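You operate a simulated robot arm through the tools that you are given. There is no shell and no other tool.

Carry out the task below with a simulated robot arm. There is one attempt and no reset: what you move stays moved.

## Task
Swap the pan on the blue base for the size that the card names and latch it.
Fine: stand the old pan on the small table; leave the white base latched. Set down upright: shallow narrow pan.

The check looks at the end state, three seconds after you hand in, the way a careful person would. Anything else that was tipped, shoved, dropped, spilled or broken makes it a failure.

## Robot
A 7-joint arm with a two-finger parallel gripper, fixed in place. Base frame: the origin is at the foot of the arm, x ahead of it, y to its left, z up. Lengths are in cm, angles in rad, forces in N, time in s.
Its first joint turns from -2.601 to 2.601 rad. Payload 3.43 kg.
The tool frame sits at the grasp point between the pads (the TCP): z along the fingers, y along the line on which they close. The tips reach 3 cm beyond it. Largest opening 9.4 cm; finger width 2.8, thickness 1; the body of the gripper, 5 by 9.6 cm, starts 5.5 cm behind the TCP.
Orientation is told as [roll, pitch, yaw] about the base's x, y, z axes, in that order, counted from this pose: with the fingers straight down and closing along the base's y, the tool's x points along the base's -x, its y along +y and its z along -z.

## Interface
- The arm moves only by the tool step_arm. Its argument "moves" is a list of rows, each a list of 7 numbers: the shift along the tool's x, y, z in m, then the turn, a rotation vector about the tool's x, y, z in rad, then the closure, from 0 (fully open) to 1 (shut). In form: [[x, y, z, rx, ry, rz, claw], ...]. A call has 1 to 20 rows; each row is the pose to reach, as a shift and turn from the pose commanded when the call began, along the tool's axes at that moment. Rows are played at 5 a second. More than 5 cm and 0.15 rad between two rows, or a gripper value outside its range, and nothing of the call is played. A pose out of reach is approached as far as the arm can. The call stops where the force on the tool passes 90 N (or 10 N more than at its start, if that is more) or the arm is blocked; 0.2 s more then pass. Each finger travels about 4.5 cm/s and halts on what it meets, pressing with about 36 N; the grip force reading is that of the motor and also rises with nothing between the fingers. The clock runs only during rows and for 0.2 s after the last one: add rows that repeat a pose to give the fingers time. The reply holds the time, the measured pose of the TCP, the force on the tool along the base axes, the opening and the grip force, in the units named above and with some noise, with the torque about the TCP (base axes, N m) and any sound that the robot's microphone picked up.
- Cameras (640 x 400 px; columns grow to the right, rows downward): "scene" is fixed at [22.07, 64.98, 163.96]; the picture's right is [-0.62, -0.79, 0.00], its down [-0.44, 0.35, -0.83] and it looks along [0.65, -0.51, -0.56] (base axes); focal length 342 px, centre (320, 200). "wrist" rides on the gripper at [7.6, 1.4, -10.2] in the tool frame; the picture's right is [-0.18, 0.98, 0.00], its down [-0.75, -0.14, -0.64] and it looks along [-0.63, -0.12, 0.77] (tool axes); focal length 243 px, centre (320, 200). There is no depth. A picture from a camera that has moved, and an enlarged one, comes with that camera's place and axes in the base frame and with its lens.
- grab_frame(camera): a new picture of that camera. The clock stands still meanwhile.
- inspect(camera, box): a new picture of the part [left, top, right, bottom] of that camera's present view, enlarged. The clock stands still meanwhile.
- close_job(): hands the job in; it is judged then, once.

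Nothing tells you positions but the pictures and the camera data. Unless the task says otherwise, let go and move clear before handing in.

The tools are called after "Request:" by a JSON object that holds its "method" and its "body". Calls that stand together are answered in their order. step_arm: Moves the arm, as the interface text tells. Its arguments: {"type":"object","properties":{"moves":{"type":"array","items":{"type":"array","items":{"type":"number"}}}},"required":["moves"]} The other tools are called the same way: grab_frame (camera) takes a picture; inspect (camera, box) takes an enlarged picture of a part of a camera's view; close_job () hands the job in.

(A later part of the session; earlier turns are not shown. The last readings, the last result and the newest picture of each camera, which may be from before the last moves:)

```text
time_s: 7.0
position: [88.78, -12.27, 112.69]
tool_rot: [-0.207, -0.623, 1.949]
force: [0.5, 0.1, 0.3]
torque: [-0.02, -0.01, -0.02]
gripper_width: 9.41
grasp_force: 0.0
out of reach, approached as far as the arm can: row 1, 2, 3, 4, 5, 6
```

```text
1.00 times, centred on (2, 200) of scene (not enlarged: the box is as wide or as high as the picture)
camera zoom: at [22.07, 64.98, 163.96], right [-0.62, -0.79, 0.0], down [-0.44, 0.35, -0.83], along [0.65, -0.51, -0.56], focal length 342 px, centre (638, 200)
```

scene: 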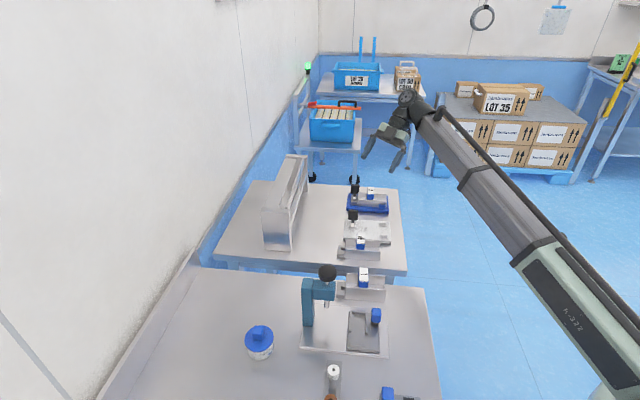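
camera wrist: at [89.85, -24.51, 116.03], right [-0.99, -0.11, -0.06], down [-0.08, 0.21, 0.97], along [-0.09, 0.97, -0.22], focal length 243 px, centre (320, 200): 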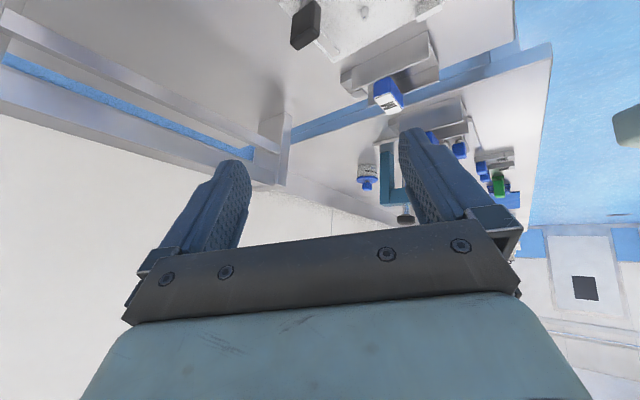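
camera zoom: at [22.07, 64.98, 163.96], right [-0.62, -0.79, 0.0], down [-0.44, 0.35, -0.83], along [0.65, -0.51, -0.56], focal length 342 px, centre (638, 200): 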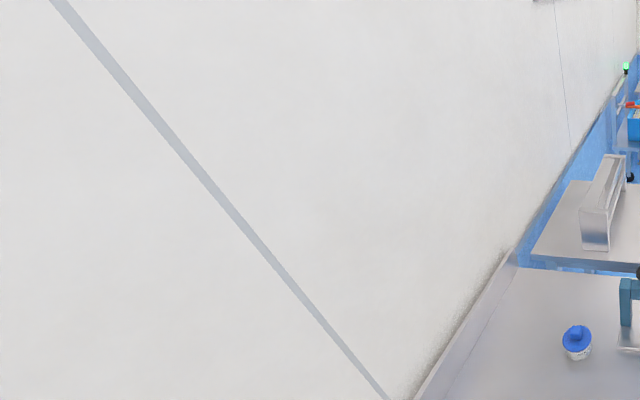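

The enlarged edge views show a big workshop: the long bench near me, the small table with the bases, and another table with coloured cards at the right. I'll look closer at those with edge boxes from both cameras.

Request:
{"method": "inspect", "body": {"camera": "scene", "box": [636, 0, 640, 210]}}

Request:
{"method": "inspect", "body": {"camera": "wrist", "box": [636, 0, 640, 400]}}

Request:
{"method": "inspect", "body": {"camera": "wrist", "box": [0, 396, 640, 400]}}

Request:
{"method": "inspect", "body": {"camera": "wrist", "box": [0, 0, 4, 400]}}

Request:
{"method": "inspect", "body": {"camera": "wrist", "box": [0, 0, 640, 4]}}

```text
1.90 times, centred on (638, 105) of scene
camera zoom: at [22.07, 64.98, 163.96], right [-0.62, -0.79, 0.0], down [-0.44, 0.35, -0.83], along [0.65, -0.51, -0.56], focal length 651 px, centre (-286, 381)
```

zoom: 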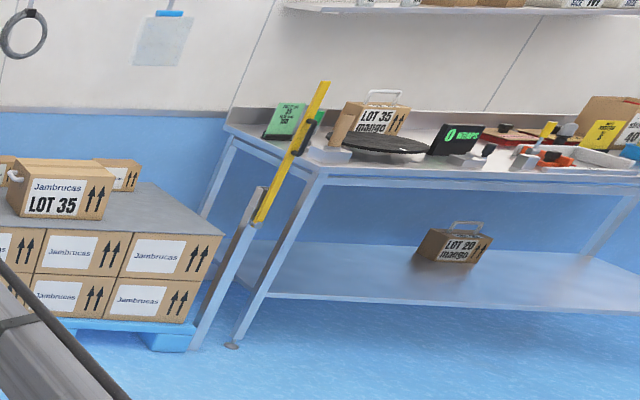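

```text
1.00 times, centred on (638, 200) of wrist (not enlarged: the box is as wide or as high as the picture)
camera zoom: at [89.85, -24.51, 116.03], right [-0.99, -0.11, -0.06], down [-0.08, 0.21, 0.97], along [-0.09, 0.97, -0.22], focal length 243 px, centre (2, 200)
```

zoom: 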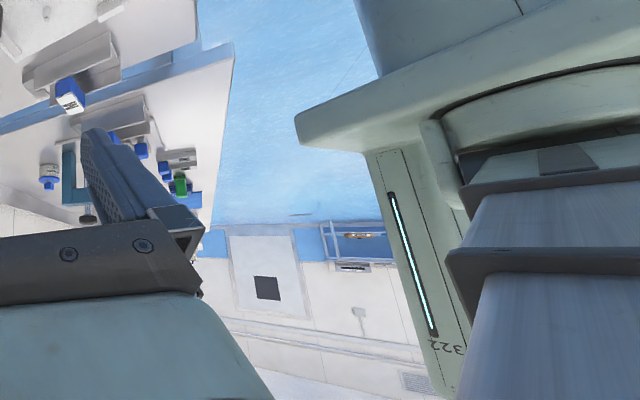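

```text
1.00 times, centred on (320, 398) of wrist (not enlarged: the box is as wide or as high as the picture)
camera zoom: at [89.85, -24.51, 116.03], right [-0.99, -0.11, -0.06], down [-0.08, 0.21, 0.97], along [-0.09, 0.97, -0.22], focal length 243 px, centre (320, 2)
```

zoom: 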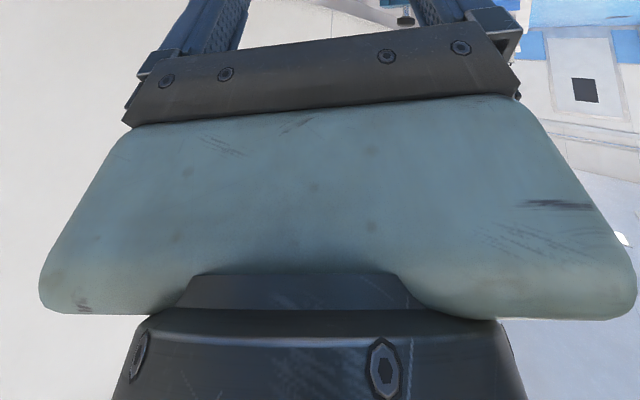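

```text
1.00 times, centred on (2, 200) of wrist (not enlarged: the box is as wide or as high as the picture)
camera zoom: at [89.85, -24.51, 116.03], right [-0.99, -0.11, -0.06], down [-0.08, 0.21, 0.97], along [-0.09, 0.97, -0.22], focal length 243 px, centre (638, 200)
```

zoom: 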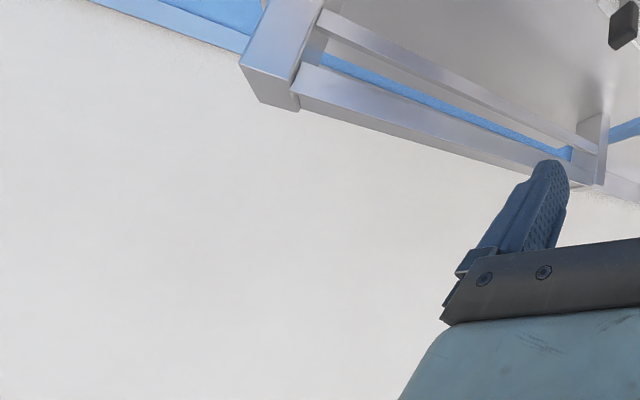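

```text
1.00 times, centred on (320, 2) of wrist (not enlarged: the box is as wide or as high as the picture)
camera zoom: at [89.85, -24.51, 116.03], right [-0.99, -0.11, -0.06], down [-0.08, 0.21, 0.97], along [-0.09, 0.97, -0.22], focal length 243 px, centre (320, 398)
```

zoom: 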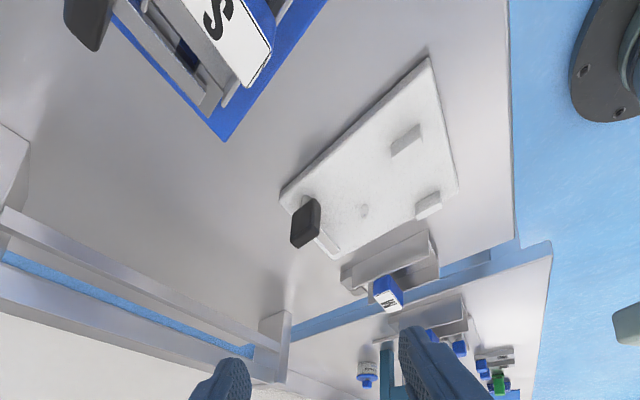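

I've found no size card yet; the other table is about 4 m away. I'll straighten the tool, then swing over the bench to look at its far end and the wall behind.

Request:
{"method": "step_arm", "body": {"moves": [[0, 0, 0, 0, 0.13, 0, 0], [0, 0, 0, 0, 0.26, 0, 0], [0, 0, 0, 0, 0.39, 0, 0], [0, 0, 0, 0, 0.52, 0, 0], [0, 0, 0, 0, 0.65, 0, 0], [0, 0, 0, 0, 0.65, 0, 0]]}}

```text
time_s: 8.4
position: [88.44, -12.13, 112.67]
tool_rot: [-0.169, 0.018, 1.825]
force: [-0.3, 0.4, -0.6]
torque: [-0.02, 0.03, -0.01]
gripper_width: 9.4
grasp_force: 0.0
```

The tool is nearly vertical again. I'll level it, rise, and swing in an arc over the bench.

Request:
{"method": "step_arm", "body": {"moves": [[0, 0, -0.03, -0.085, 0, 0, 0], [0, 0, -0.06, -0.169, 0, 0, 0], [0, 0, -0.08, -0.169, 0, 0, 0]]}}

```text
time_s: 9.2
position: [87.16, -12.27, 120.18]
tool_rot: [-0.006, 0.021, 1.828]
force: [-1.0, -0.2, -0.4]
torque: [0.0, -0.04, -0.03]
gripper_width: 9.43
grasp_force: 0.0
```

I'll now swing over the bench along an arc at 88 cm radius, turning with the arm.

Request:
{"method": "step_arm", "body": {"moves": [[-0.0418, -0.0161, 0, 0, 0, -0.05, 0], [-0.084, -0.0301, 0, 0, 0, -0.1, 0], [-0.127, -0.042, 0, 0, 0, -0.15, 0], [-0.1704, -0.0518, 0, 0, 0, -0.2, 0], [-0.2143, -0.0592, 0, 0, 0, -0.25, 0], [-0.2585, -0.0645, 0, 0, 0, -0.3, 0], [-0.303, -0.0675, 0, 0, 0, -0.35, 0], [-0.3475, -0.0682, 0, 0, 0, -0.4, 0], [-0.392, -0.0668, 0, 0, 0, -0.45, 0], [-0.4364, -0.0631, 0, 0, 0, -0.5, 0], [-0.4805, -0.057, 0, 0, 0, -0.55, 0], [-0.5243, -0.0489, 0, 0, 0, -0.6, 0], [-0.5676, -0.0385, 0, 0, 0, -0.65, 0], [-0.6103, -0.0259, 0, 0, 0, -0.7, 0], [-0.6523, -0.0111, 0, 0, 0, -0.75, 0], [-0.6936, 0.0057, 0, 0, 0, -0.8, 0], [-0.6936, 0.0057, 0, 0, 0, -0.8, 0]]}}

Request:
{"method": "grab_frame", "body": {"camera": "wrist"}}

Request:
{"method": "inspect", "body": {"camera": "wrist", "box": [0, 0, 640, 4]}}

```text
time_s: 12.8
position: [69.12, 54.66, 119.26]
tool_rot: [0.008, 0.013, 2.628]
force: [-0.5, 0.4, -1.1]
torque: [-0.01, 0.03, 0.01]
gripper_width: 9.41
grasp_force: 0.1
```

```text
taken
camera wrist: at [74.91, 49.81, 129.44], right [-0.64, -0.76, 0.01], down [-0.59, 0.5, 0.63], along [-0.49, 0.4, -0.78], focal length 243 px, centre (320, 200)
```

wrist: 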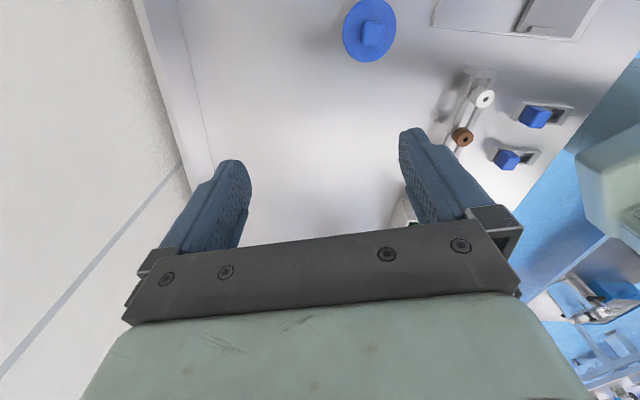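

```text
1.00 times, centred on (320, 2) of wrist (not enlarged: the box is as wide or as high as the picture)
camera zoom: at [74.91, 49.81, 129.44], right [-0.64, -0.76, 0.01], down [-0.59, 0.5, 0.63], along [-0.49, 0.4, -0.78], focal length 243 px, centre (320, 398)
```

zoom: 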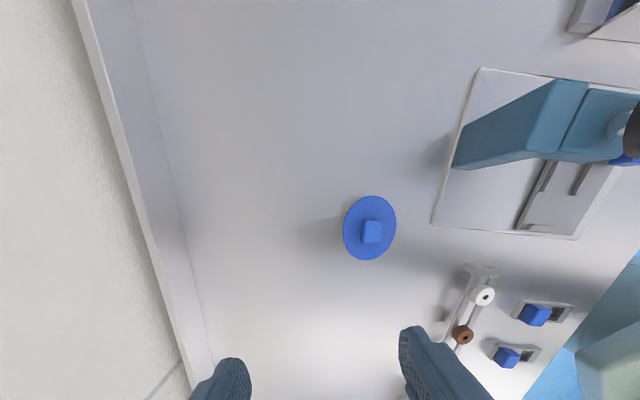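

I'm over the bench now. I'll check the extended right side and the lower part of this view.

Request:
{"method": "inspect", "body": {"camera": "wrist", "box": [636, 0, 640, 400]}}

Request:
{"method": "inspect", "body": {"camera": "wrist", "box": [0, 396, 640, 400]}}

Request:
{"method": "inspect", "body": {"camera": "wrist", "box": [480, 200, 640, 400]}}

```text
1.00 times, centred on (638, 200) of wrist (not enlarged: the box is as wide or as high as the picture)
camera zoom: at [74.91, 49.81, 129.44], right [-0.64, -0.76, 0.01], down [-0.59, 0.5, 0.63], along [-0.49, 0.4, -0.78], focal length 243 px, centre (2, 200)
```

zoom: 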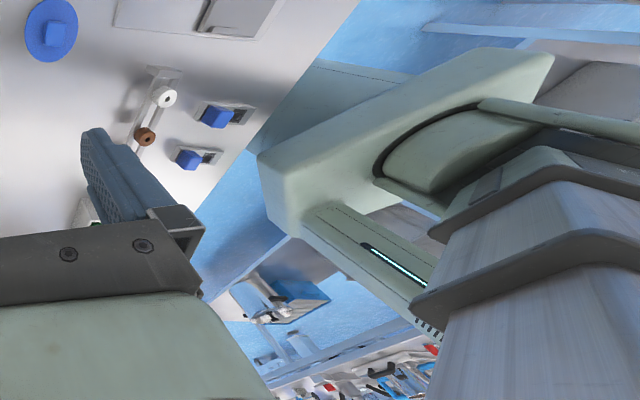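

```text
1.00 times, centred on (320, 398) of wrist (not enlarged: the box is as wide or as high as the picture)
camera zoom: at [74.91, 49.81, 129.44], right [-0.64, -0.76, 0.01], down [-0.59, 0.5, 0.63], along [-0.49, 0.4, -0.78], focal length 243 px, centre (320, 2)
```

zoom: 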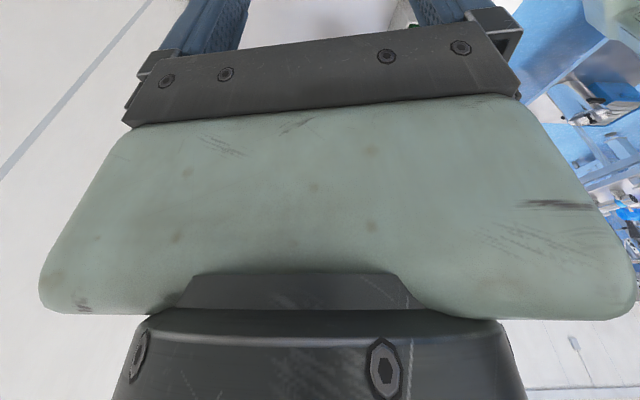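

```text
2.00 times, centred on (560, 300) of wrist
camera zoom: at [74.91, 49.81, 129.44], right [-0.64, -0.76, 0.01], down [-0.59, 0.5, 0.63], along [-0.49, 0.4, -0.78], focal length 485 px, centre (-160, 0)
```

zoom: 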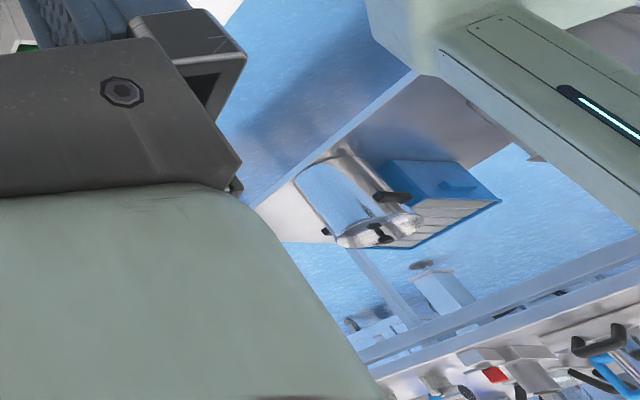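

Behind me there is another bench with tools. I'll tilt the camera up here to see the far end of this bench.

Request:
{"method": "step_arm", "body": {"moves": [[0, 0, -0.01, 0, -0.12, 0, 0], [0, 0, -0.02, 0, -0.24, 0, 0], [0, 0, -0.03, 0, -0.36, 0, 0], [0, 0, -0.03, 0, -0.48, 0, 0], [0, 0, -0.03, 0, -0.6, 0, 0], [0, 0, -0.03, 0, -0.6, 0, 0]]}}

Request:
{"method": "grab_frame", "body": {"camera": "wrist"}}

Request:
{"method": "inspect", "body": {"camera": "wrist", "box": [636, 0, 640, 400]}}

Request:
{"method": "inspect", "body": {"camera": "wrist", "box": [0, 0, 4, 400]}}

```text
time_s: 14.2
position: [68.4, 59.38, 117.0]
tool_rot: [-0.087, -0.574, 2.616]
force: [0.1, -0.1, 0.1]
torque: [0.0, 0.04, -0.01]
gripper_width: 9.43
grasp_force: 0.1
out of reach, approached as far as the arm can: row 1, 2, 3, 4, 5, 6
```

```text
taken
camera wrist: at [77.53, 51.44, 121.13], right [-0.67, -0.75, 0.03], down [-0.2, 0.21, 0.96], along [-0.72, 0.63, -0.29], focal length 243 px, centre (320, 200)
```

wrist: 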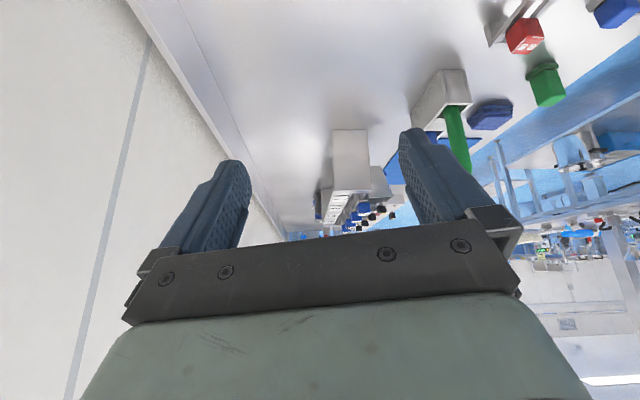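

```text
1.00 times, centred on (638, 200) of wrist (not enlarged: the box is as wide or as high as the picture)
camera zoom: at [77.53, 51.44, 121.13], right [-0.67, -0.75, 0.03], down [-0.2, 0.21, 0.96], along [-0.72, 0.63, -0.29], focal length 243 px, centre (2, 200)
```

zoom: 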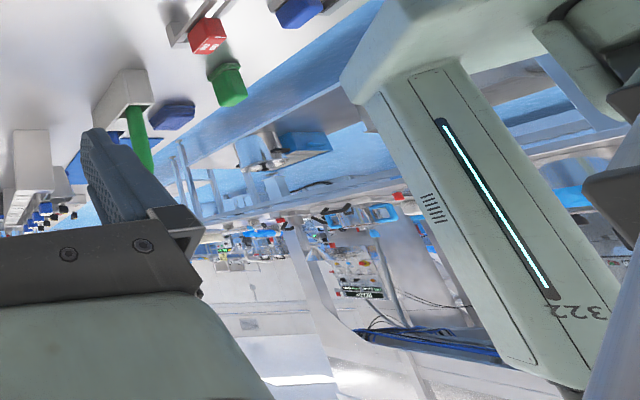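

```text
1.00 times, centred on (2, 200) of wrist (not enlarged: the box is as wide or as high as the picture)
camera zoom: at [77.53, 51.44, 121.13], right [-0.67, -0.75, 0.03], down [-0.2, 0.21, 0.96], along [-0.72, 0.63, -0.29], focal length 243 px, centre (638, 200)
```

zoom: 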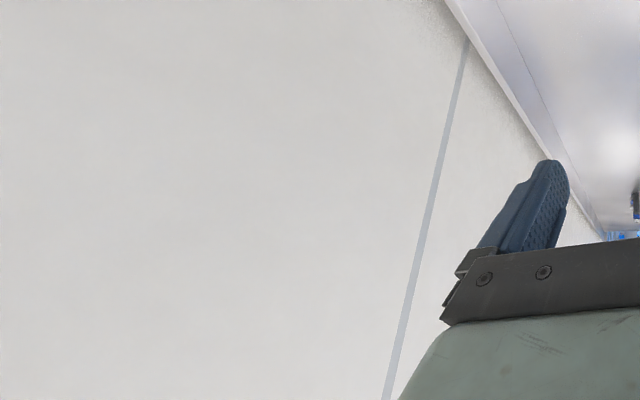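

There is a white box with text and other items at the far end of the bench. I'll zoom in on them.

Request:
{"method": "inspect", "body": {"camera": "wrist", "box": [300, 110, 420, 240]}}

Request:
{"method": "inspect", "body": {"camera": "wrist", "box": [400, 0, 560, 180]}}

Request:
{"method": "inspect", "body": {"camera": "wrist", "box": [500, 140, 640, 270]}}

Request:
{"method": "inspect", "body": {"camera": "wrist", "box": [632, 140, 640, 300]}}

```text
3.08 times, centred on (360, 175) of wrist
camera zoom: at [77.53, 51.44, 121.13], right [-0.67, -0.75, 0.03], down [-0.2, 0.21, 0.96], along [-0.72, 0.63, -0.29], focal length 746 px, centre (197, 277)
```

zoom: 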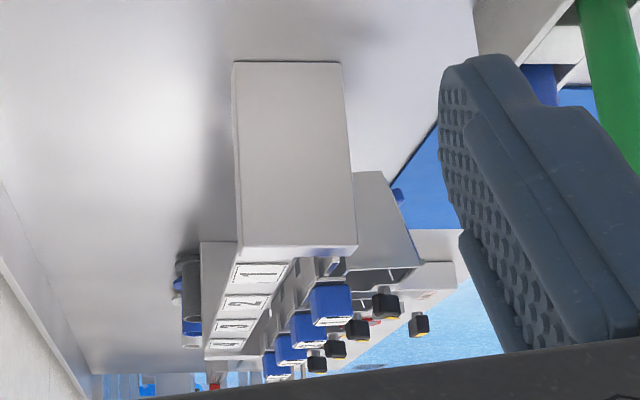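

```text
2.22 times, centred on (480, 90) of wrist
camera zoom: at [77.53, 51.44, 121.13], right [-0.67, -0.75, 0.03], down [-0.2, 0.21, 0.96], along [-0.72, 0.63, -0.29], focal length 539 px, centre (-36, 444)
```

zoom: 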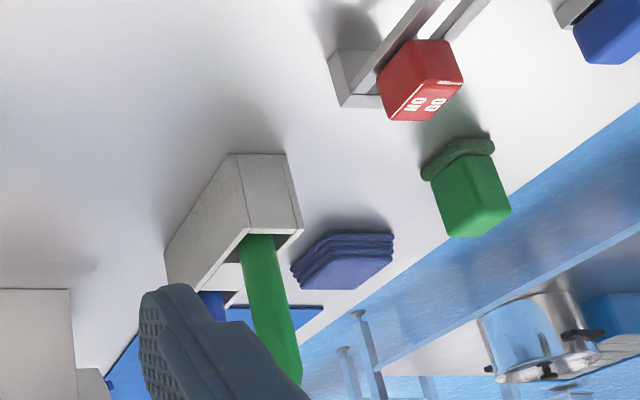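

```text
3.08 times, centred on (570, 205) of wrist
camera zoom: at [77.53, 51.44, 121.13], right [-0.67, -0.75, 0.03], down [-0.2, 0.21, 0.96], along [-0.72, 0.63, -0.29], focal length 746 px, centre (-449, 185)
```

zoom: 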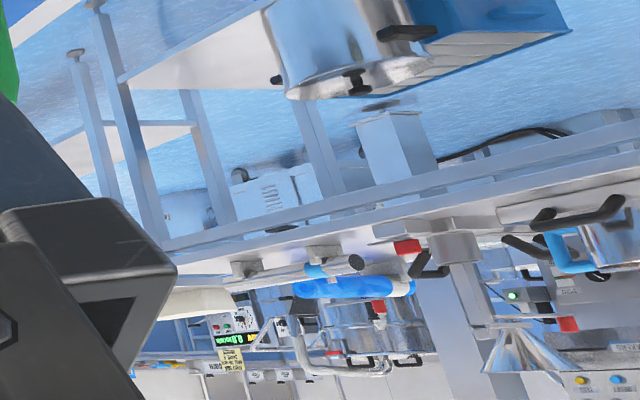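

```text
2.50 times, centred on (636, 220) of wrist
camera zoom: at [77.53, 51.44, 121.13], right [-0.67, -0.75, 0.03], down [-0.2, 0.21, 0.96], along [-0.72, 0.63, -0.29], focal length 606 px, centre (-470, 150)
```

zoom: 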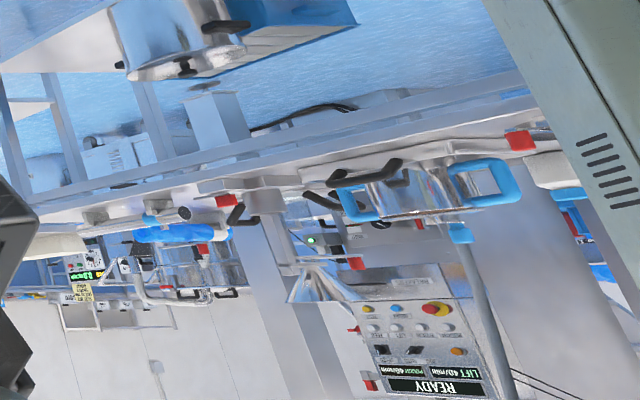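

No card here either; only numbered containers and gauges. The shelf over the far-right table showed the word SIZE, so I'll look there through the scene camera's right edge.

Request:
{"method": "inspect", "body": {"camera": "scene", "box": [636, 0, 640, 185]}}

Request:
{"method": "inspect", "body": {"camera": "scene", "box": [636, 0, 640, 300]}}

Request:
{"method": "inspect", "body": {"camera": "scene", "box": [310, 0, 640, 4]}}

Request:
{"method": "inspect", "body": {"camera": "scene", "box": [300, 60, 440, 160]}}

```text
2.16 times, centred on (638, 92) of scene
camera zoom: at [22.07, 64.98, 163.96], right [-0.62, -0.79, 0.0], down [-0.44, 0.35, -0.83], along [0.65, -0.51, -0.56], focal length 739 px, centre (-368, 432)
```

zoom: 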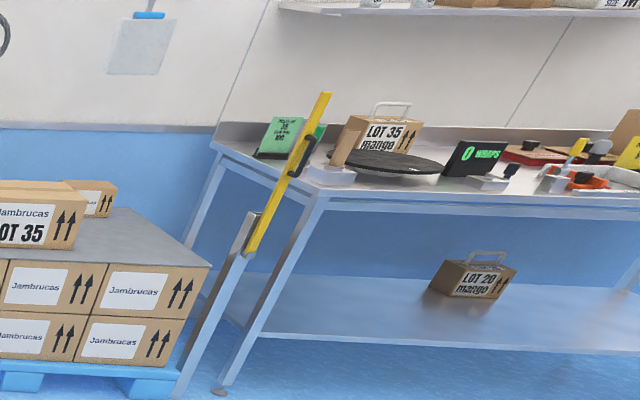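

```text
1.33 times, centred on (638, 150) of scene
camera zoom: at [22.07, 64.98, 163.96], right [-0.62, -0.79, 0.0], down [-0.44, 0.35, -0.83], along [0.65, -0.51, -0.56], focal length 456 px, centre (-104, 267)
```

zoom: 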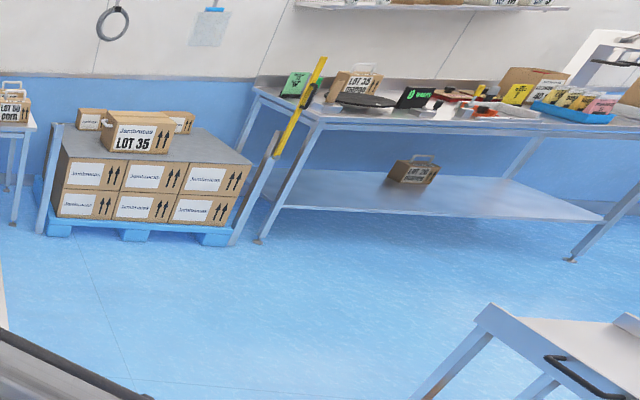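

```text
1.94 times, centred on (475, 2) of scene
camera zoom: at [22.07, 64.98, 163.96], right [-0.62, -0.79, 0.0], down [-0.44, 0.35, -0.83], along [0.65, -0.51, -0.56], focal length 662 px, centre (19, 584)
```

zoom: 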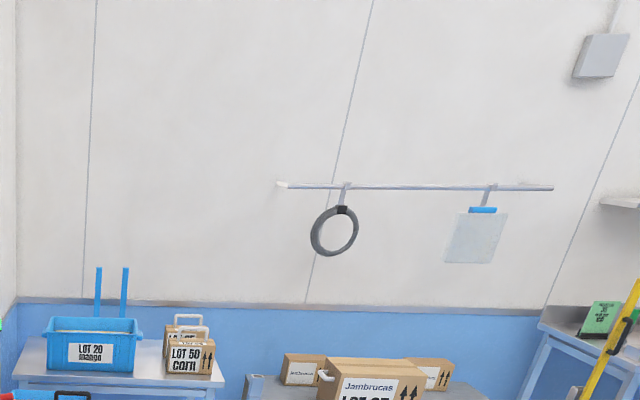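

```text
4.00 times, centred on (370, 110) of scene
camera zoom: at [22.07, 64.98, 163.96], right [-0.62, -0.79, 0.0], down [-0.44, 0.35, -0.83], along [0.65, -0.51, -0.56], focal length 1366 px, centre (120, 560)
```

zoom: 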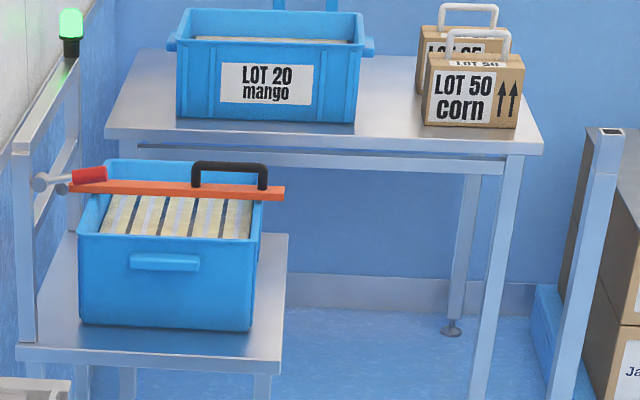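

I still haven't found the size card, so I'll swing further along the bench to see its far end and the room behind.

Request:
{"method": "step_arm", "body": {"moves": [[0, 0, 0, 0, 0.12, 0, 0], [0, 0, 0, 0, 0.24, 0, 0], [0, 0, 0, 0, 0.36, 0, 0], [0, 0, 0, 0, 0.48, 0, 0], [0, 0, 0, 0, 0.58, 0, 0], [0, 0, 0, 0, 0.58, 0, 0]]}}

```text
time_s: 15.6
position: [68.43, 59.44, 116.96]
tool_rot: [-0.075, 0.007, 2.568]
force: [0.1, 0.1, 0.4]
torque: [-0.01, -0.01, 0.0]
gripper_width: 9.42
grasp_force: 0.0
```

Request:
{"method": "step_arm", "body": {"moves": [[-0.0448, 0.0155, -0.01, 0, 0, -0.05, 0], [-0.0868, 0.0063, -0.02, 0, 0, -0.1, 0], [-0.1292, -0.0008, -0.03, 0, 0, -0.15, 0], [-0.1719, -0.0057, -0.03, 0, 0, -0.2, 0], [-0.2148, -0.0086, -0.03, 0, 0, -0.25, 0], [-0.2579, -0.0094, -0.03, 0, 0, -0.3, 0], [-0.3008, -0.0081, -0.03, 0, 0, -0.35, 0], [-0.3437, -0.0047, -0.03, 0, 0, -0.4, 0], [-0.3864, 0.0009, -0.03, 0, 0, -0.45, 0], [-0.4286, 0.0084, -0.03, 0, 0, -0.5, 0], [-0.4706, 0.0181, -0.03, 0, 0, -0.5, 0], [-0.512, 0.0298, -0.03, 0, 0, -0.5, 0], [-0.5527, 0.0434, -0.03, 0, 0, -0.5, 0], [-0.5928, 0.0591, -0.03, 0, 0, -0.5, 0], [-0.5928, 0.0591, -0.03, 0, 0, -0.5, 0]]}}

Request:
{"method": "grab_frame", "body": {"camera": "wrist"}}

Request:
{"method": "inspect", "body": {"camera": "wrist", "box": [636, 0, 640, 400]}}

Request:
{"method": "inspect", "body": {"camera": "wrist", "box": [0, 0, 4, 400]}}

Request:
{"method": "inspect", "body": {"camera": "wrist", "box": [0, 0, 640, 4]}}

```text
time_s: 18.8
position: [15.37, 86.37, 119.11]
tool_rot: [-0.063, 0.039, 3.067]
force: [0.1, -0.2, 0.4]
torque: [0.03, 0.01, -0.02]
gripper_width: 9.43
grasp_force: 0.1
```

```text
taken
camera wrist: at [22.32, 83.83, 129.47], right [-0.25, -0.96, -0.07], down [-0.77, 0.16, 0.62], along [-0.59, 0.21, -0.78], focal length 243 px, centre (320, 200)
```

wrist: 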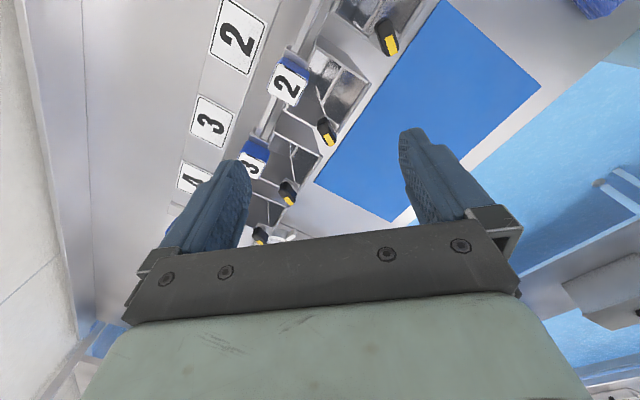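

```text
1.00 times, centred on (638, 200) of wrist (not enlarged: the box is as wide or as high as the picture)
camera zoom: at [22.32, 83.83, 129.47], right [-0.25, -0.96, -0.07], down [-0.77, 0.16, 0.62], along [-0.59, 0.21, -0.78], focal length 243 px, centre (2, 200)
```

zoom: 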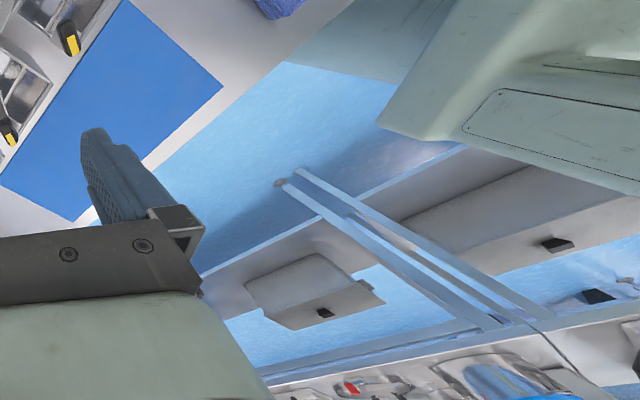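

```text
1.00 times, centred on (2, 200) of wrist (not enlarged: the box is as wide or as high as the picture)
camera zoom: at [22.32, 83.83, 129.47], right [-0.25, -0.96, -0.07], down [-0.77, 0.16, 0.62], along [-0.59, 0.21, -0.78], focal length 243 px, centre (638, 200)
```

zoom: 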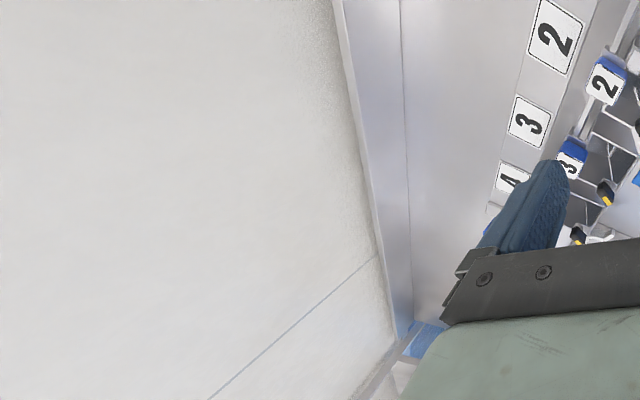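

```text
1.00 times, centred on (320, 2) of wrist (not enlarged: the box is as wide or as high as the picture)
camera zoom: at [22.32, 83.83, 129.47], right [-0.25, -0.96, -0.07], down [-0.77, 0.16, 0.62], along [-0.59, 0.21, -0.78], focal length 243 px, centre (320, 398)
```

zoom: 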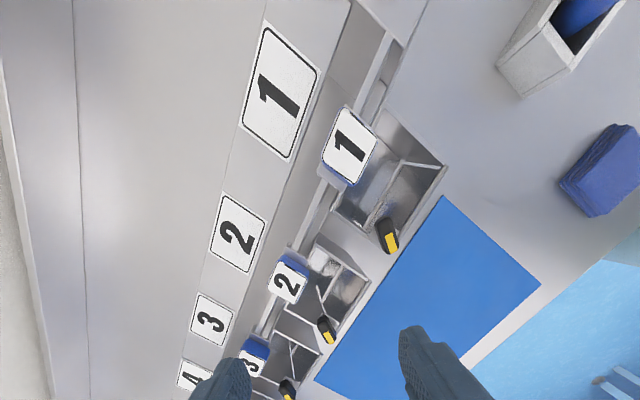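

Only numbered portion boxes are here. I'll tilt up for a look at the room past the end of the bench.

Request:
{"method": "step_arm", "body": {"moves": [[0, 0, -0.01, 0, -0.12, -0.08, 0], [0, 0, -0.02, 0, -0.24, -0.16, 0], [0, 0, -0.02, 0, -0.36, -0.24, 0], [0, 0, -0.02, 0, -0.48, -0.32, 0], [0, 0, -0.02, 0, -0.6, -0.4, 0], [0, 0, -0.02, 0, -0.6, -0.4, 0]]}}

Request:
{"method": "grab_frame", "body": {"camera": "wrist"}}

Request:
{"method": "inspect", "body": {"camera": "wrist", "box": [636, 0, 640, 400]}}

Request:
{"method": "inspect", "body": {"camera": "wrist", "box": [0, 0, 4, 400]}}

```text
time_s: 20.2
position: [14.4, 87.16, 119.62]
tool_rot: [-0.212, -0.509, -2.739]
force: [0.0, 0.1, -0.2]
torque: [0.0, -0.01, 0.0]
gripper_width: 9.4
grasp_force: 0.1
out of reach, approached as far as the arm can: row 4, 5, 6
```

```text
taken
camera wrist: at [26.15, 88.44, 124.23], right [0.14, -0.99, -0.09], down [-0.31, -0.13, 0.94], along [-0.94, -0.1, -0.32], focal length 243 px, centre (320, 200)
```

wrist: 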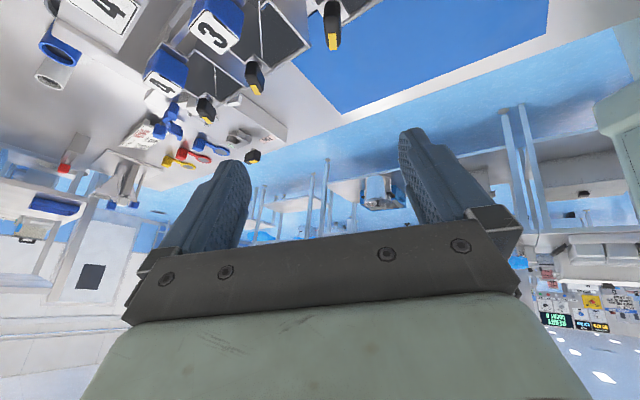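

```text
1.00 times, centred on (638, 200) of wrist (not enlarged: the box is as wide or as high as the picture)
camera zoom: at [26.15, 88.44, 124.23], right [0.14, -0.99, -0.09], down [-0.31, -0.13, 0.94], along [-0.94, -0.1, -0.32], focal length 243 px, centre (2, 200)
```

zoom: 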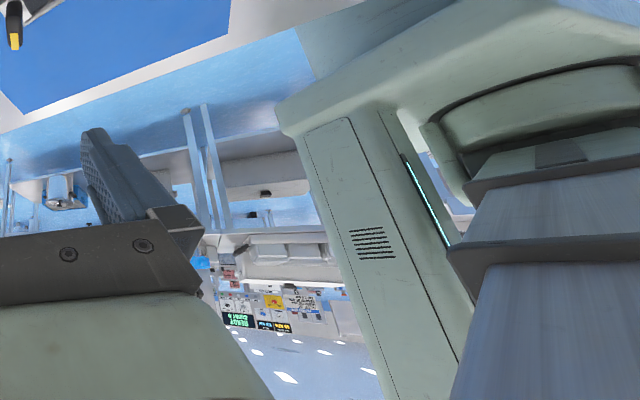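

```text
1.00 times, centred on (2, 200) of wrist (not enlarged: the box is as wide or as high as the picture)
camera zoom: at [26.15, 88.44, 124.23], right [0.14, -0.99, -0.09], down [-0.31, -0.13, 0.94], along [-0.94, -0.1, -0.32], focal length 243 px, centre (638, 200)
```

zoom: 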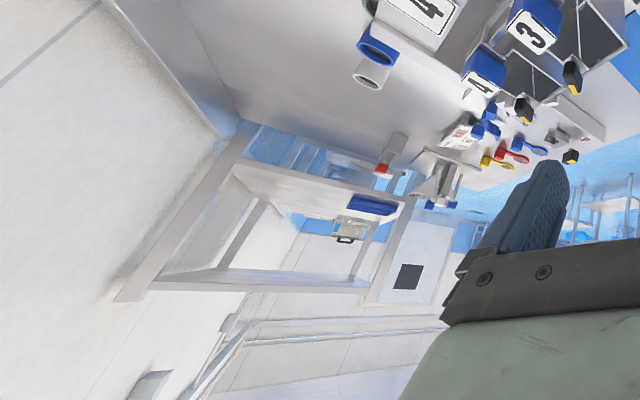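

I can see a card with text on the bench end near (140,135) and a tag hanging near (30,228). I'll zoom on both.

Request:
{"method": "inspect", "body": {"camera": "wrist", "box": [110, 105, 180, 165]}}

Request:
{"method": "inspect", "body": {"camera": "wrist", "box": [0, 190, 80, 260]}}

Request:
{"method": "inspect", "body": {"camera": "wrist", "box": [30, 90, 230, 215]}}

Request:
{"method": "inspect", "body": {"camera": "wrist", "box": [500, 230, 640, 380]}}

```text
6.67 times, centred on (145, 135) of wrist
camera zoom: at [26.15, 88.44, 124.23], right [0.14, -0.99, -0.09], down [-0.31, -0.13, 0.94], along [-0.94, -0.1, -0.32], focal length 1618 px, centre (1487, 633)
```

zoom: 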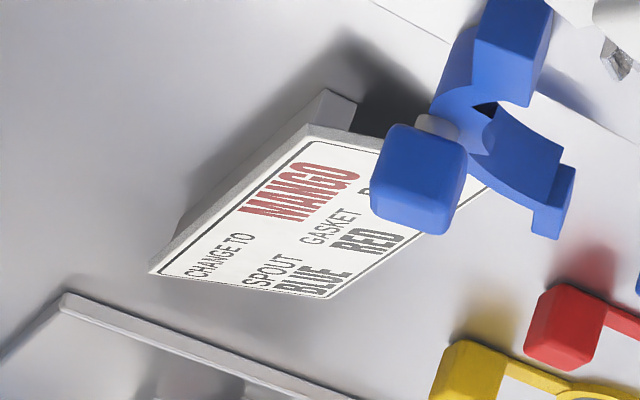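

```text
5.71 times, centred on (40, 225) of wrist
camera zoom: at [26.15, 88.44, 124.23], right [0.14, -0.99, -0.09], down [-0.31, -0.13, 0.94], along [-0.94, -0.1, -0.32], focal length 1386 px, centre (1920, 57)
```

zoom: 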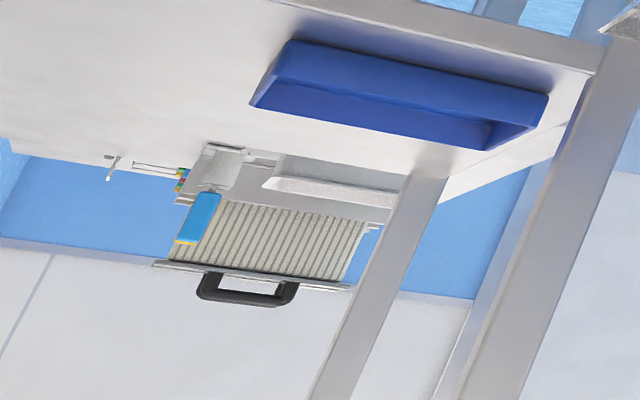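

```text
3.20 times, centred on (130, 152) of wrist
camera zoom: at [26.15, 88.44, 124.23], right [0.14, -0.99, -0.09], down [-0.31, -0.13, 0.94], along [-0.94, -0.1, -0.32], focal length 776 px, centre (928, 352)
```

zoom: 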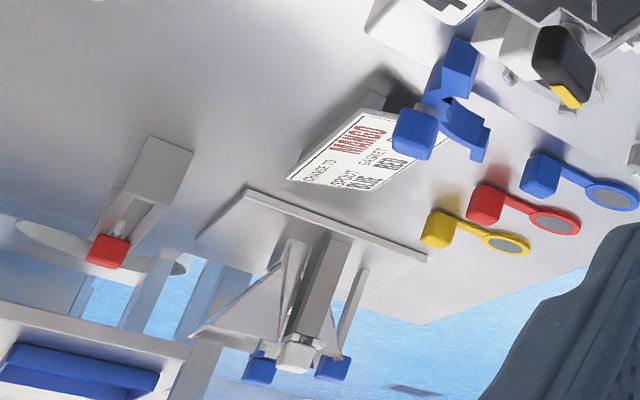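

```text
2.67 times, centred on (570, 305) of wrist
camera zoom: at [26.15, 88.44, 124.23], right [0.14, -0.99, -0.09], down [-0.31, -0.13, 0.94], along [-0.94, -0.1, -0.32], focal length 647 px, centre (-347, -80)
```

zoom: 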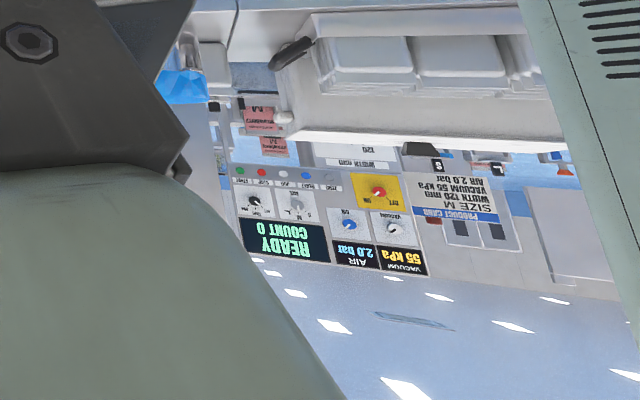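

I found a slanted job card on the bench end: "CHANGE TO MANGO, SPOUT BLUE, GASKET RED, P..." with its last column hidden by a blue spout. I'll straighten the tool and swing closer to read the rest.

Request:
{"method": "step_arm", "body": {"moves": [[0, 0, 0, -0.05, 0.12, -0.013, 0], [0, 0, 0, -0.1, 0.24, -0.026, 0], [0, 0, 0, -0.15, 0.36, -0.04, 0], [0, 0, 0, -0.212, 0.48, -0.054, 0], [0, 0, 0, -0.212, 0.509, -0.054, 0]]}}

```text
time_s: 21.4
position: [14.34, 87.25, 119.37]
tool_rot: [0.022, -0.003, -2.723]
force: [0.1, -0.7, 0.5]
torque: [-0.03, -0.03, -0.01]
gripper_width: 9.4
grasp_force: 0.1
out of reach, approached as far as the arm can: row 1, 2, 3, 4
```

I'll rise a bit and swing around toward the card while turning the camera to face it.

Request:
{"method": "step_arm", "body": {"moves": [[0, 0, -0.045, 0, 0, 0.1, 0], [-0.036, -0.019, -0.05, 0, 0, 0.2, 0], [-0.072, -0.038, -0.05, 0, 0, 0.33, 0], [-0.107, -0.057, -0.05, 0, 0, 0.46, 0], [-0.143, -0.076, -0.05, 0, 0, 0.59, 0], [-0.179, -0.095, -0.05, 0, 0, 0.72, 0], [-0.214, -0.113, -0.05, 0, 0, 0.85, 0], [-0.25, -0.132, -0.05, 0, 0, 0.98, 0], [-0.286, -0.151, -0.05, 0, 0, 1.11, 0], [-0.321, -0.17, -0.05, 0, 0, 1.24, 0], [-0.357, -0.189, -0.05, 0, 0, 1.36, 0], [-0.357, -0.189, -0.05, 0, 0, 1.36, 0]]}}

Request:
{"method": "grab_frame", "body": {"camera": "wrist"}}

```text
time_s: 23.6
position: [-21.3, 90.71, 122.89]
tool_rot: [0.001, -0.007, 2.372]
force: [0.2, 0.5, -1.7]
torque: [-0.04, 0.13, 0.09]
gripper_width: 9.39
grasp_force: 0.0
out of reach, approached as far as the arm can: row 1, 2, 3, 4, 5, 6, 7, 8, 9, 10
stopped in row 10: the force on the tool passed its limit at 116 N (the readings are from after the stop); the commanded pose is now the measured one
```

```text
taken
camera wrist: at [-16.81, 84.32, 132.99], right [-0.82, -0.58, 0.0], down [-0.44, 0.62, 0.65], along [-0.37, 0.53, -0.76], focal length 243 px, centre (320, 200)
```

wrist: 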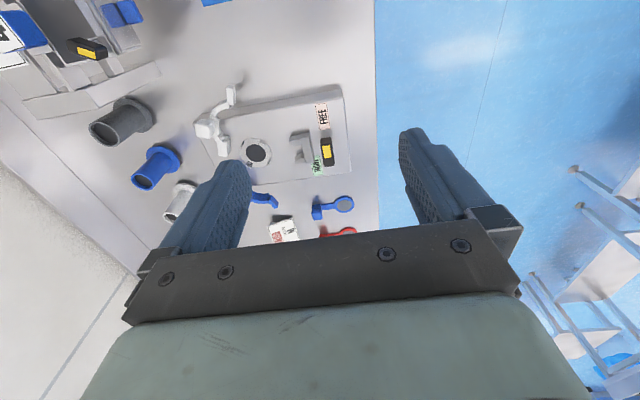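

The card is visible just above the gripper edge. I'll zoom on it.

Request:
{"method": "inspect", "body": {"camera": "wrist", "box": [255, 185, 325, 250]}}

Request:
{"method": "inspect", "body": {"camera": "wrist", "box": [265, 205, 310, 245]}}

```text
6.15 times, centred on (290, 218) of wrist
camera zoom: at [-16.81, 84.32, 132.99], right [-0.82, -0.58, 0.0], down [-0.44, 0.62, 0.65], along [-0.37, 0.53, -0.76], focal length 1493 px, centre (505, 92)
```

zoom: 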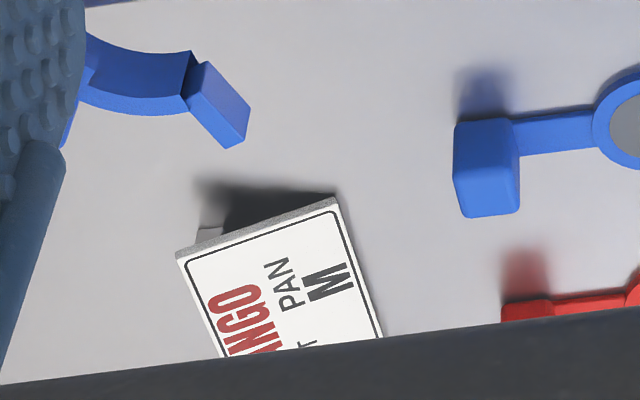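

```text
10.00 times, centred on (288, 225) of wrist
camera zoom: at [-16.81, 84.32, 132.99], right [-0.82, -0.58, 0.0], down [-0.44, 0.62, 0.65], along [-0.37, 0.53, -0.76], focal length 2426 px, centre (645, -50)
```

zoom: 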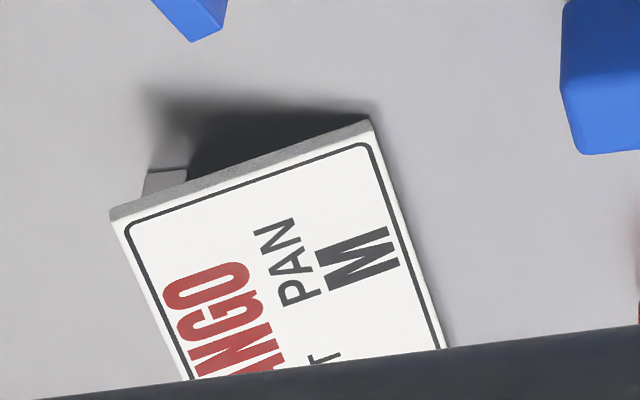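

The card says PAN M, so the M pan must go on the blue base in place of S. I'll swing back toward the small table.

Request:
{"method": "step_arm", "body": {"moves": [[0.0245, 0.0022, 0.02, 0, 0, 0.04, 0], [0.0489, -0.033, 0.04, 0, 0, 0.08, 0], [0.075, -0.067, 0.05, 0, 0, 0.12, 0], [0.1027, -0.0998, 0.05, 0, 0, 0.16, 0], [0.1318, -0.1313, 0.05, 0, 0, 0.2, 0], [0.1624, -0.1613, 0.05, 0, 0, 0.24, 0], [0.1944, -0.1898, 0.05, 0, 0, 0.28, 0], [0.2277, -0.2168, 0.05, 0, 0, 0.32, 0], [0.2622, -0.2423, 0.05, 0, 0, 0.36, 0], [0.2979, -0.266, 0.05, 0, 0, 0.4, 0], [0.3347, -0.288, 0.05, 0, 0, 0.44, 0], [0.3725, -0.3083, 0.05, 0, 0, 0.48, 0], [0.4111, -0.3268, 0.05, 0, 0, 0.52, 0], [0.4507, -0.3434, 0.05, 0, 0, 0.56, 0], [0.491, -0.3582, 0.05, 0, 0, 0.6, 0], [0.5319, -0.371, 0.05, 0, 0, 0.64, 0], [0.5733, -0.382, 0.05, 0, 0, 0.68, 0], [0.6153, -0.3909, 0.05, 0, 0, 0.72, 0], [0.6576, -0.3979, 0.05, 0, 0, 0.76, 0], [0.7002, -0.4028, 0.05, 0, 0, 0.8, 0]]}}

```text
time_s: 27.8
position: [56.78, 70.85, 117.4]
tool_rot: [0.005, -0.003, 1.571]
force: [-0.7, 0.0, -0.2]
torque: [-0.04, 0.02, -0.01]
gripper_width: 9.39
grasp_force: 0.1
```

I'll continue the arc back to the small table, ending above the bases with the camera looking along their long side.

Request:
{"method": "step_arm", "body": {"moves": [[0.0344, -0.0286, 0, 0, 0, 0.04, 0], [0.0638, -0.0602, 0, 0, 0, 0.08, 0], [0.0947, -0.0904, 0, 0, 0, 0.12, 0], [0.127, -0.1191, 0, 0, 0, 0.16, 0], [0.1606, -0.1462, 0, 0, 0, 0.2, 0], [0.1955, -0.1717, 0, 0, 0, 0.24, 0], [0.2316, -0.1954, 0, 0, 0, 0.28, 0], [0.2688, -0.2175, 0, 0, 0, 0.32, 0], [0.3069, -0.2376, 0, 0, 0, 0.36, 0], [0.346, -0.256, 0, 0, 0, 0.4, 0], [0.386, -0.2724, 0, 0, 0, 0.44, 0], [0.4267, -0.2869, 0, 0, 0, 0.48, 0], [0.468, -0.2995, 0, 0, 0, 0.52, 0], [0.5099, -0.31, 0, 0, 0, 0.56, 0], [0.5522, -0.3185, 0, 0, 0, 0.6, 0], [0.5949, -0.325, 0, 0, 0, 0.64, 0], [0.6385, -0.3224, 0, 0, 0, 0.68, 0], [0.6815, -0.3168, 0, 0, 0, 0.72, 0], [0.7237, -0.302, 0, 0, 0, 0.76, 0], [0.7575, -0.288, 0, 0, 0, 0.785, 0]]}}

Request:
{"method": "inspect", "body": {"camera": "wrist", "box": [0, 0, 640, 4]}}

Request:
{"method": "grab_frame", "body": {"camera": "wrist"}}

```text
time_s: 32.0
position: [85.68, -4.71, 117.16]
tool_rot: [0.008, 0.0, 0.785]
force: [0.8, 0.5, 0.4]
torque: [-0.02, 0.01, -0.01]
gripper_width: 9.41
grasp_force: 0.1
```

```text
1.00 times, centred on (320, 2) of wrist (not enlarged: the box is as wide or as high as the picture)
camera zoom: at [79.32, -9.24, 127.24], right [-0.57, 0.82, 0.01], down [0.64, 0.43, 0.64], along [0.53, 0.37, -0.77], focal length 243 px, centre (320, 398)
```

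zoom: 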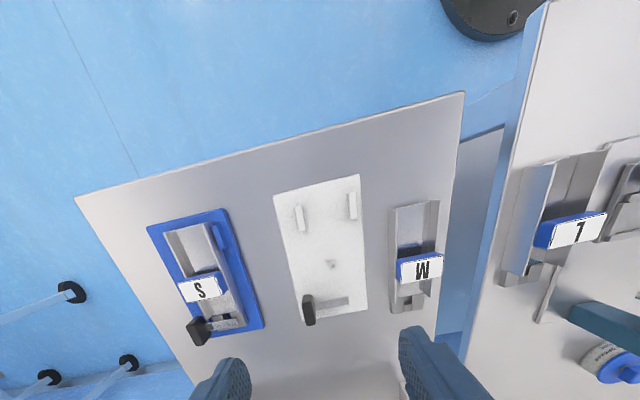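

```text
taken
camera wrist: at [79.32, -9.24, 127.24], right [-0.57, 0.82, 0.01], down [0.64, 0.43, 0.64], along [0.53, 0.37, -0.77], focal length 243 px, centre (320, 200)
```

wrist: 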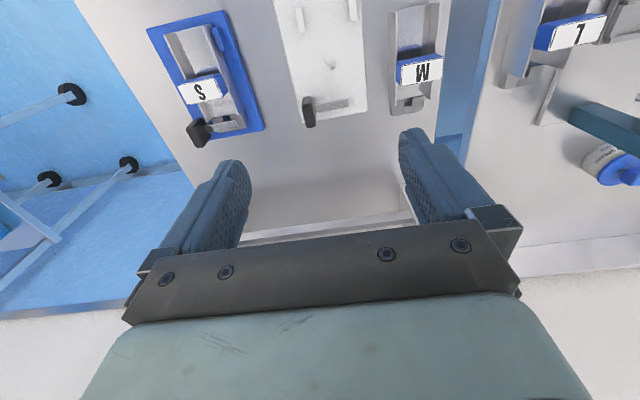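

This is a fine overhead view of S, the white base, M and L. I'll zoom in on each for measuring.

Request:
{"method": "inspect", "body": {"camera": "wrist", "box": [140, 0, 280, 150]}}

Request:
{"method": "inspect", "body": {"camera": "wrist", "box": [260, 0, 390, 130]}}

Request:
{"method": "inspect", "body": {"camera": "wrist", "box": [370, 0, 470, 120]}}

Request:
{"method": "inspect", "body": {"camera": "wrist", "box": [180, 60, 250, 145]}}

Request:
{"method": "inspect", "body": {"camera": "wrist", "box": [240, 0, 400, 4]}}

```text
2.67 times, centred on (210, 75) of wrist
camera zoom: at [79.32, -9.24, 127.24], right [-0.57, 0.82, 0.01], down [0.64, 0.43, 0.64], along [0.53, 0.37, -0.77], focal length 647 px, centre (613, 533)
```

zoom: 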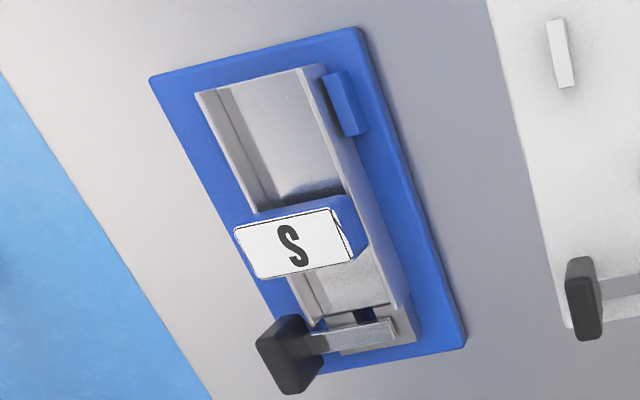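

```text
3.08 times, centred on (325, 65) of wrist
camera zoom: at [79.32, -9.24, 127.24], right [-0.57, 0.82, 0.01], down [0.64, 0.43, 0.64], along [0.53, 0.37, -0.77], focal length 746 px, centre (305, 615)
```

zoom: 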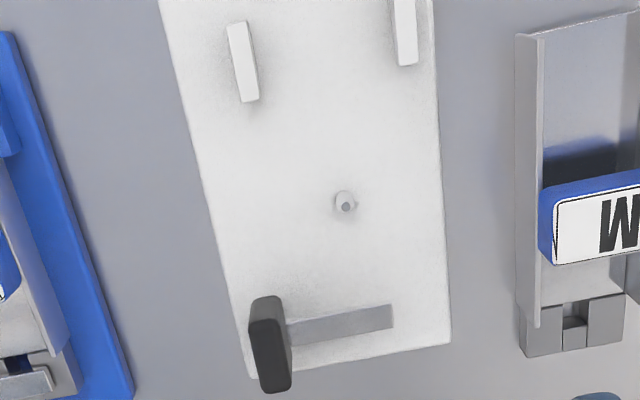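

```text
3.33 times, centred on (420, 60) of wrist
camera zoom: at [79.32, -9.24, 127.24], right [-0.57, 0.82, 0.01], down [0.64, 0.43, 0.64], along [0.53, 0.37, -0.77], focal length 809 px, centre (-13, 667)
```

zoom: 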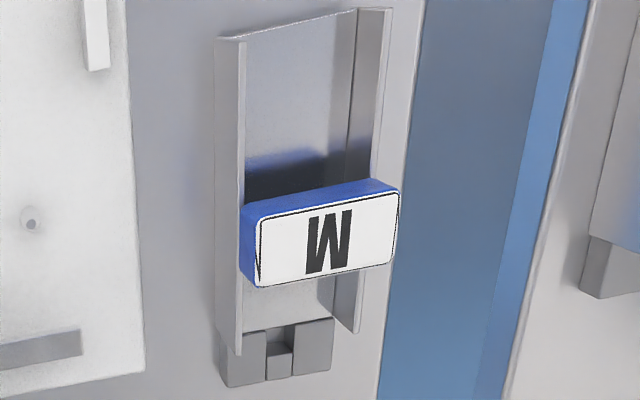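

```text
4.71 times, centred on (215, 102) of wrist
camera zoom: at [79.32, -9.24, 127.24], right [-0.57, 0.82, 0.01], down [0.64, 0.43, 0.64], along [0.53, 0.37, -0.77], focal length 1142 px, centre (814, 659)
```

zoom: 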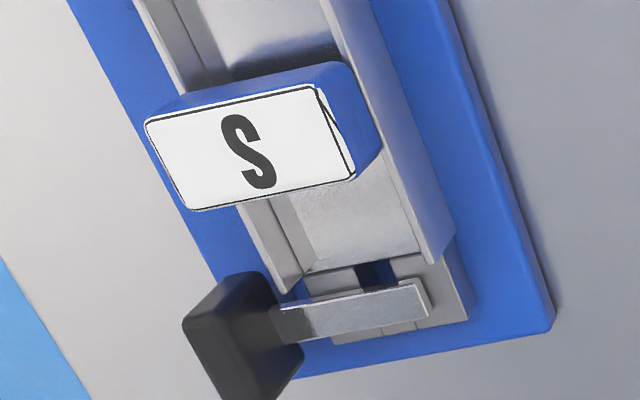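

```text
4.00 times, centred on (320, 2) of wrist
camera zoom: at [79.32, -9.24, 127.24], right [-0.57, 0.82, 0.01], down [0.64, 0.43, 0.64], along [0.53, 0.37, -0.77], focal length 970 px, centre (320, 992)
```

zoom: 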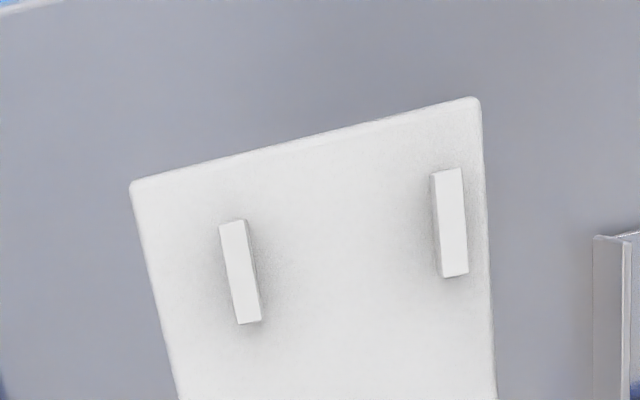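

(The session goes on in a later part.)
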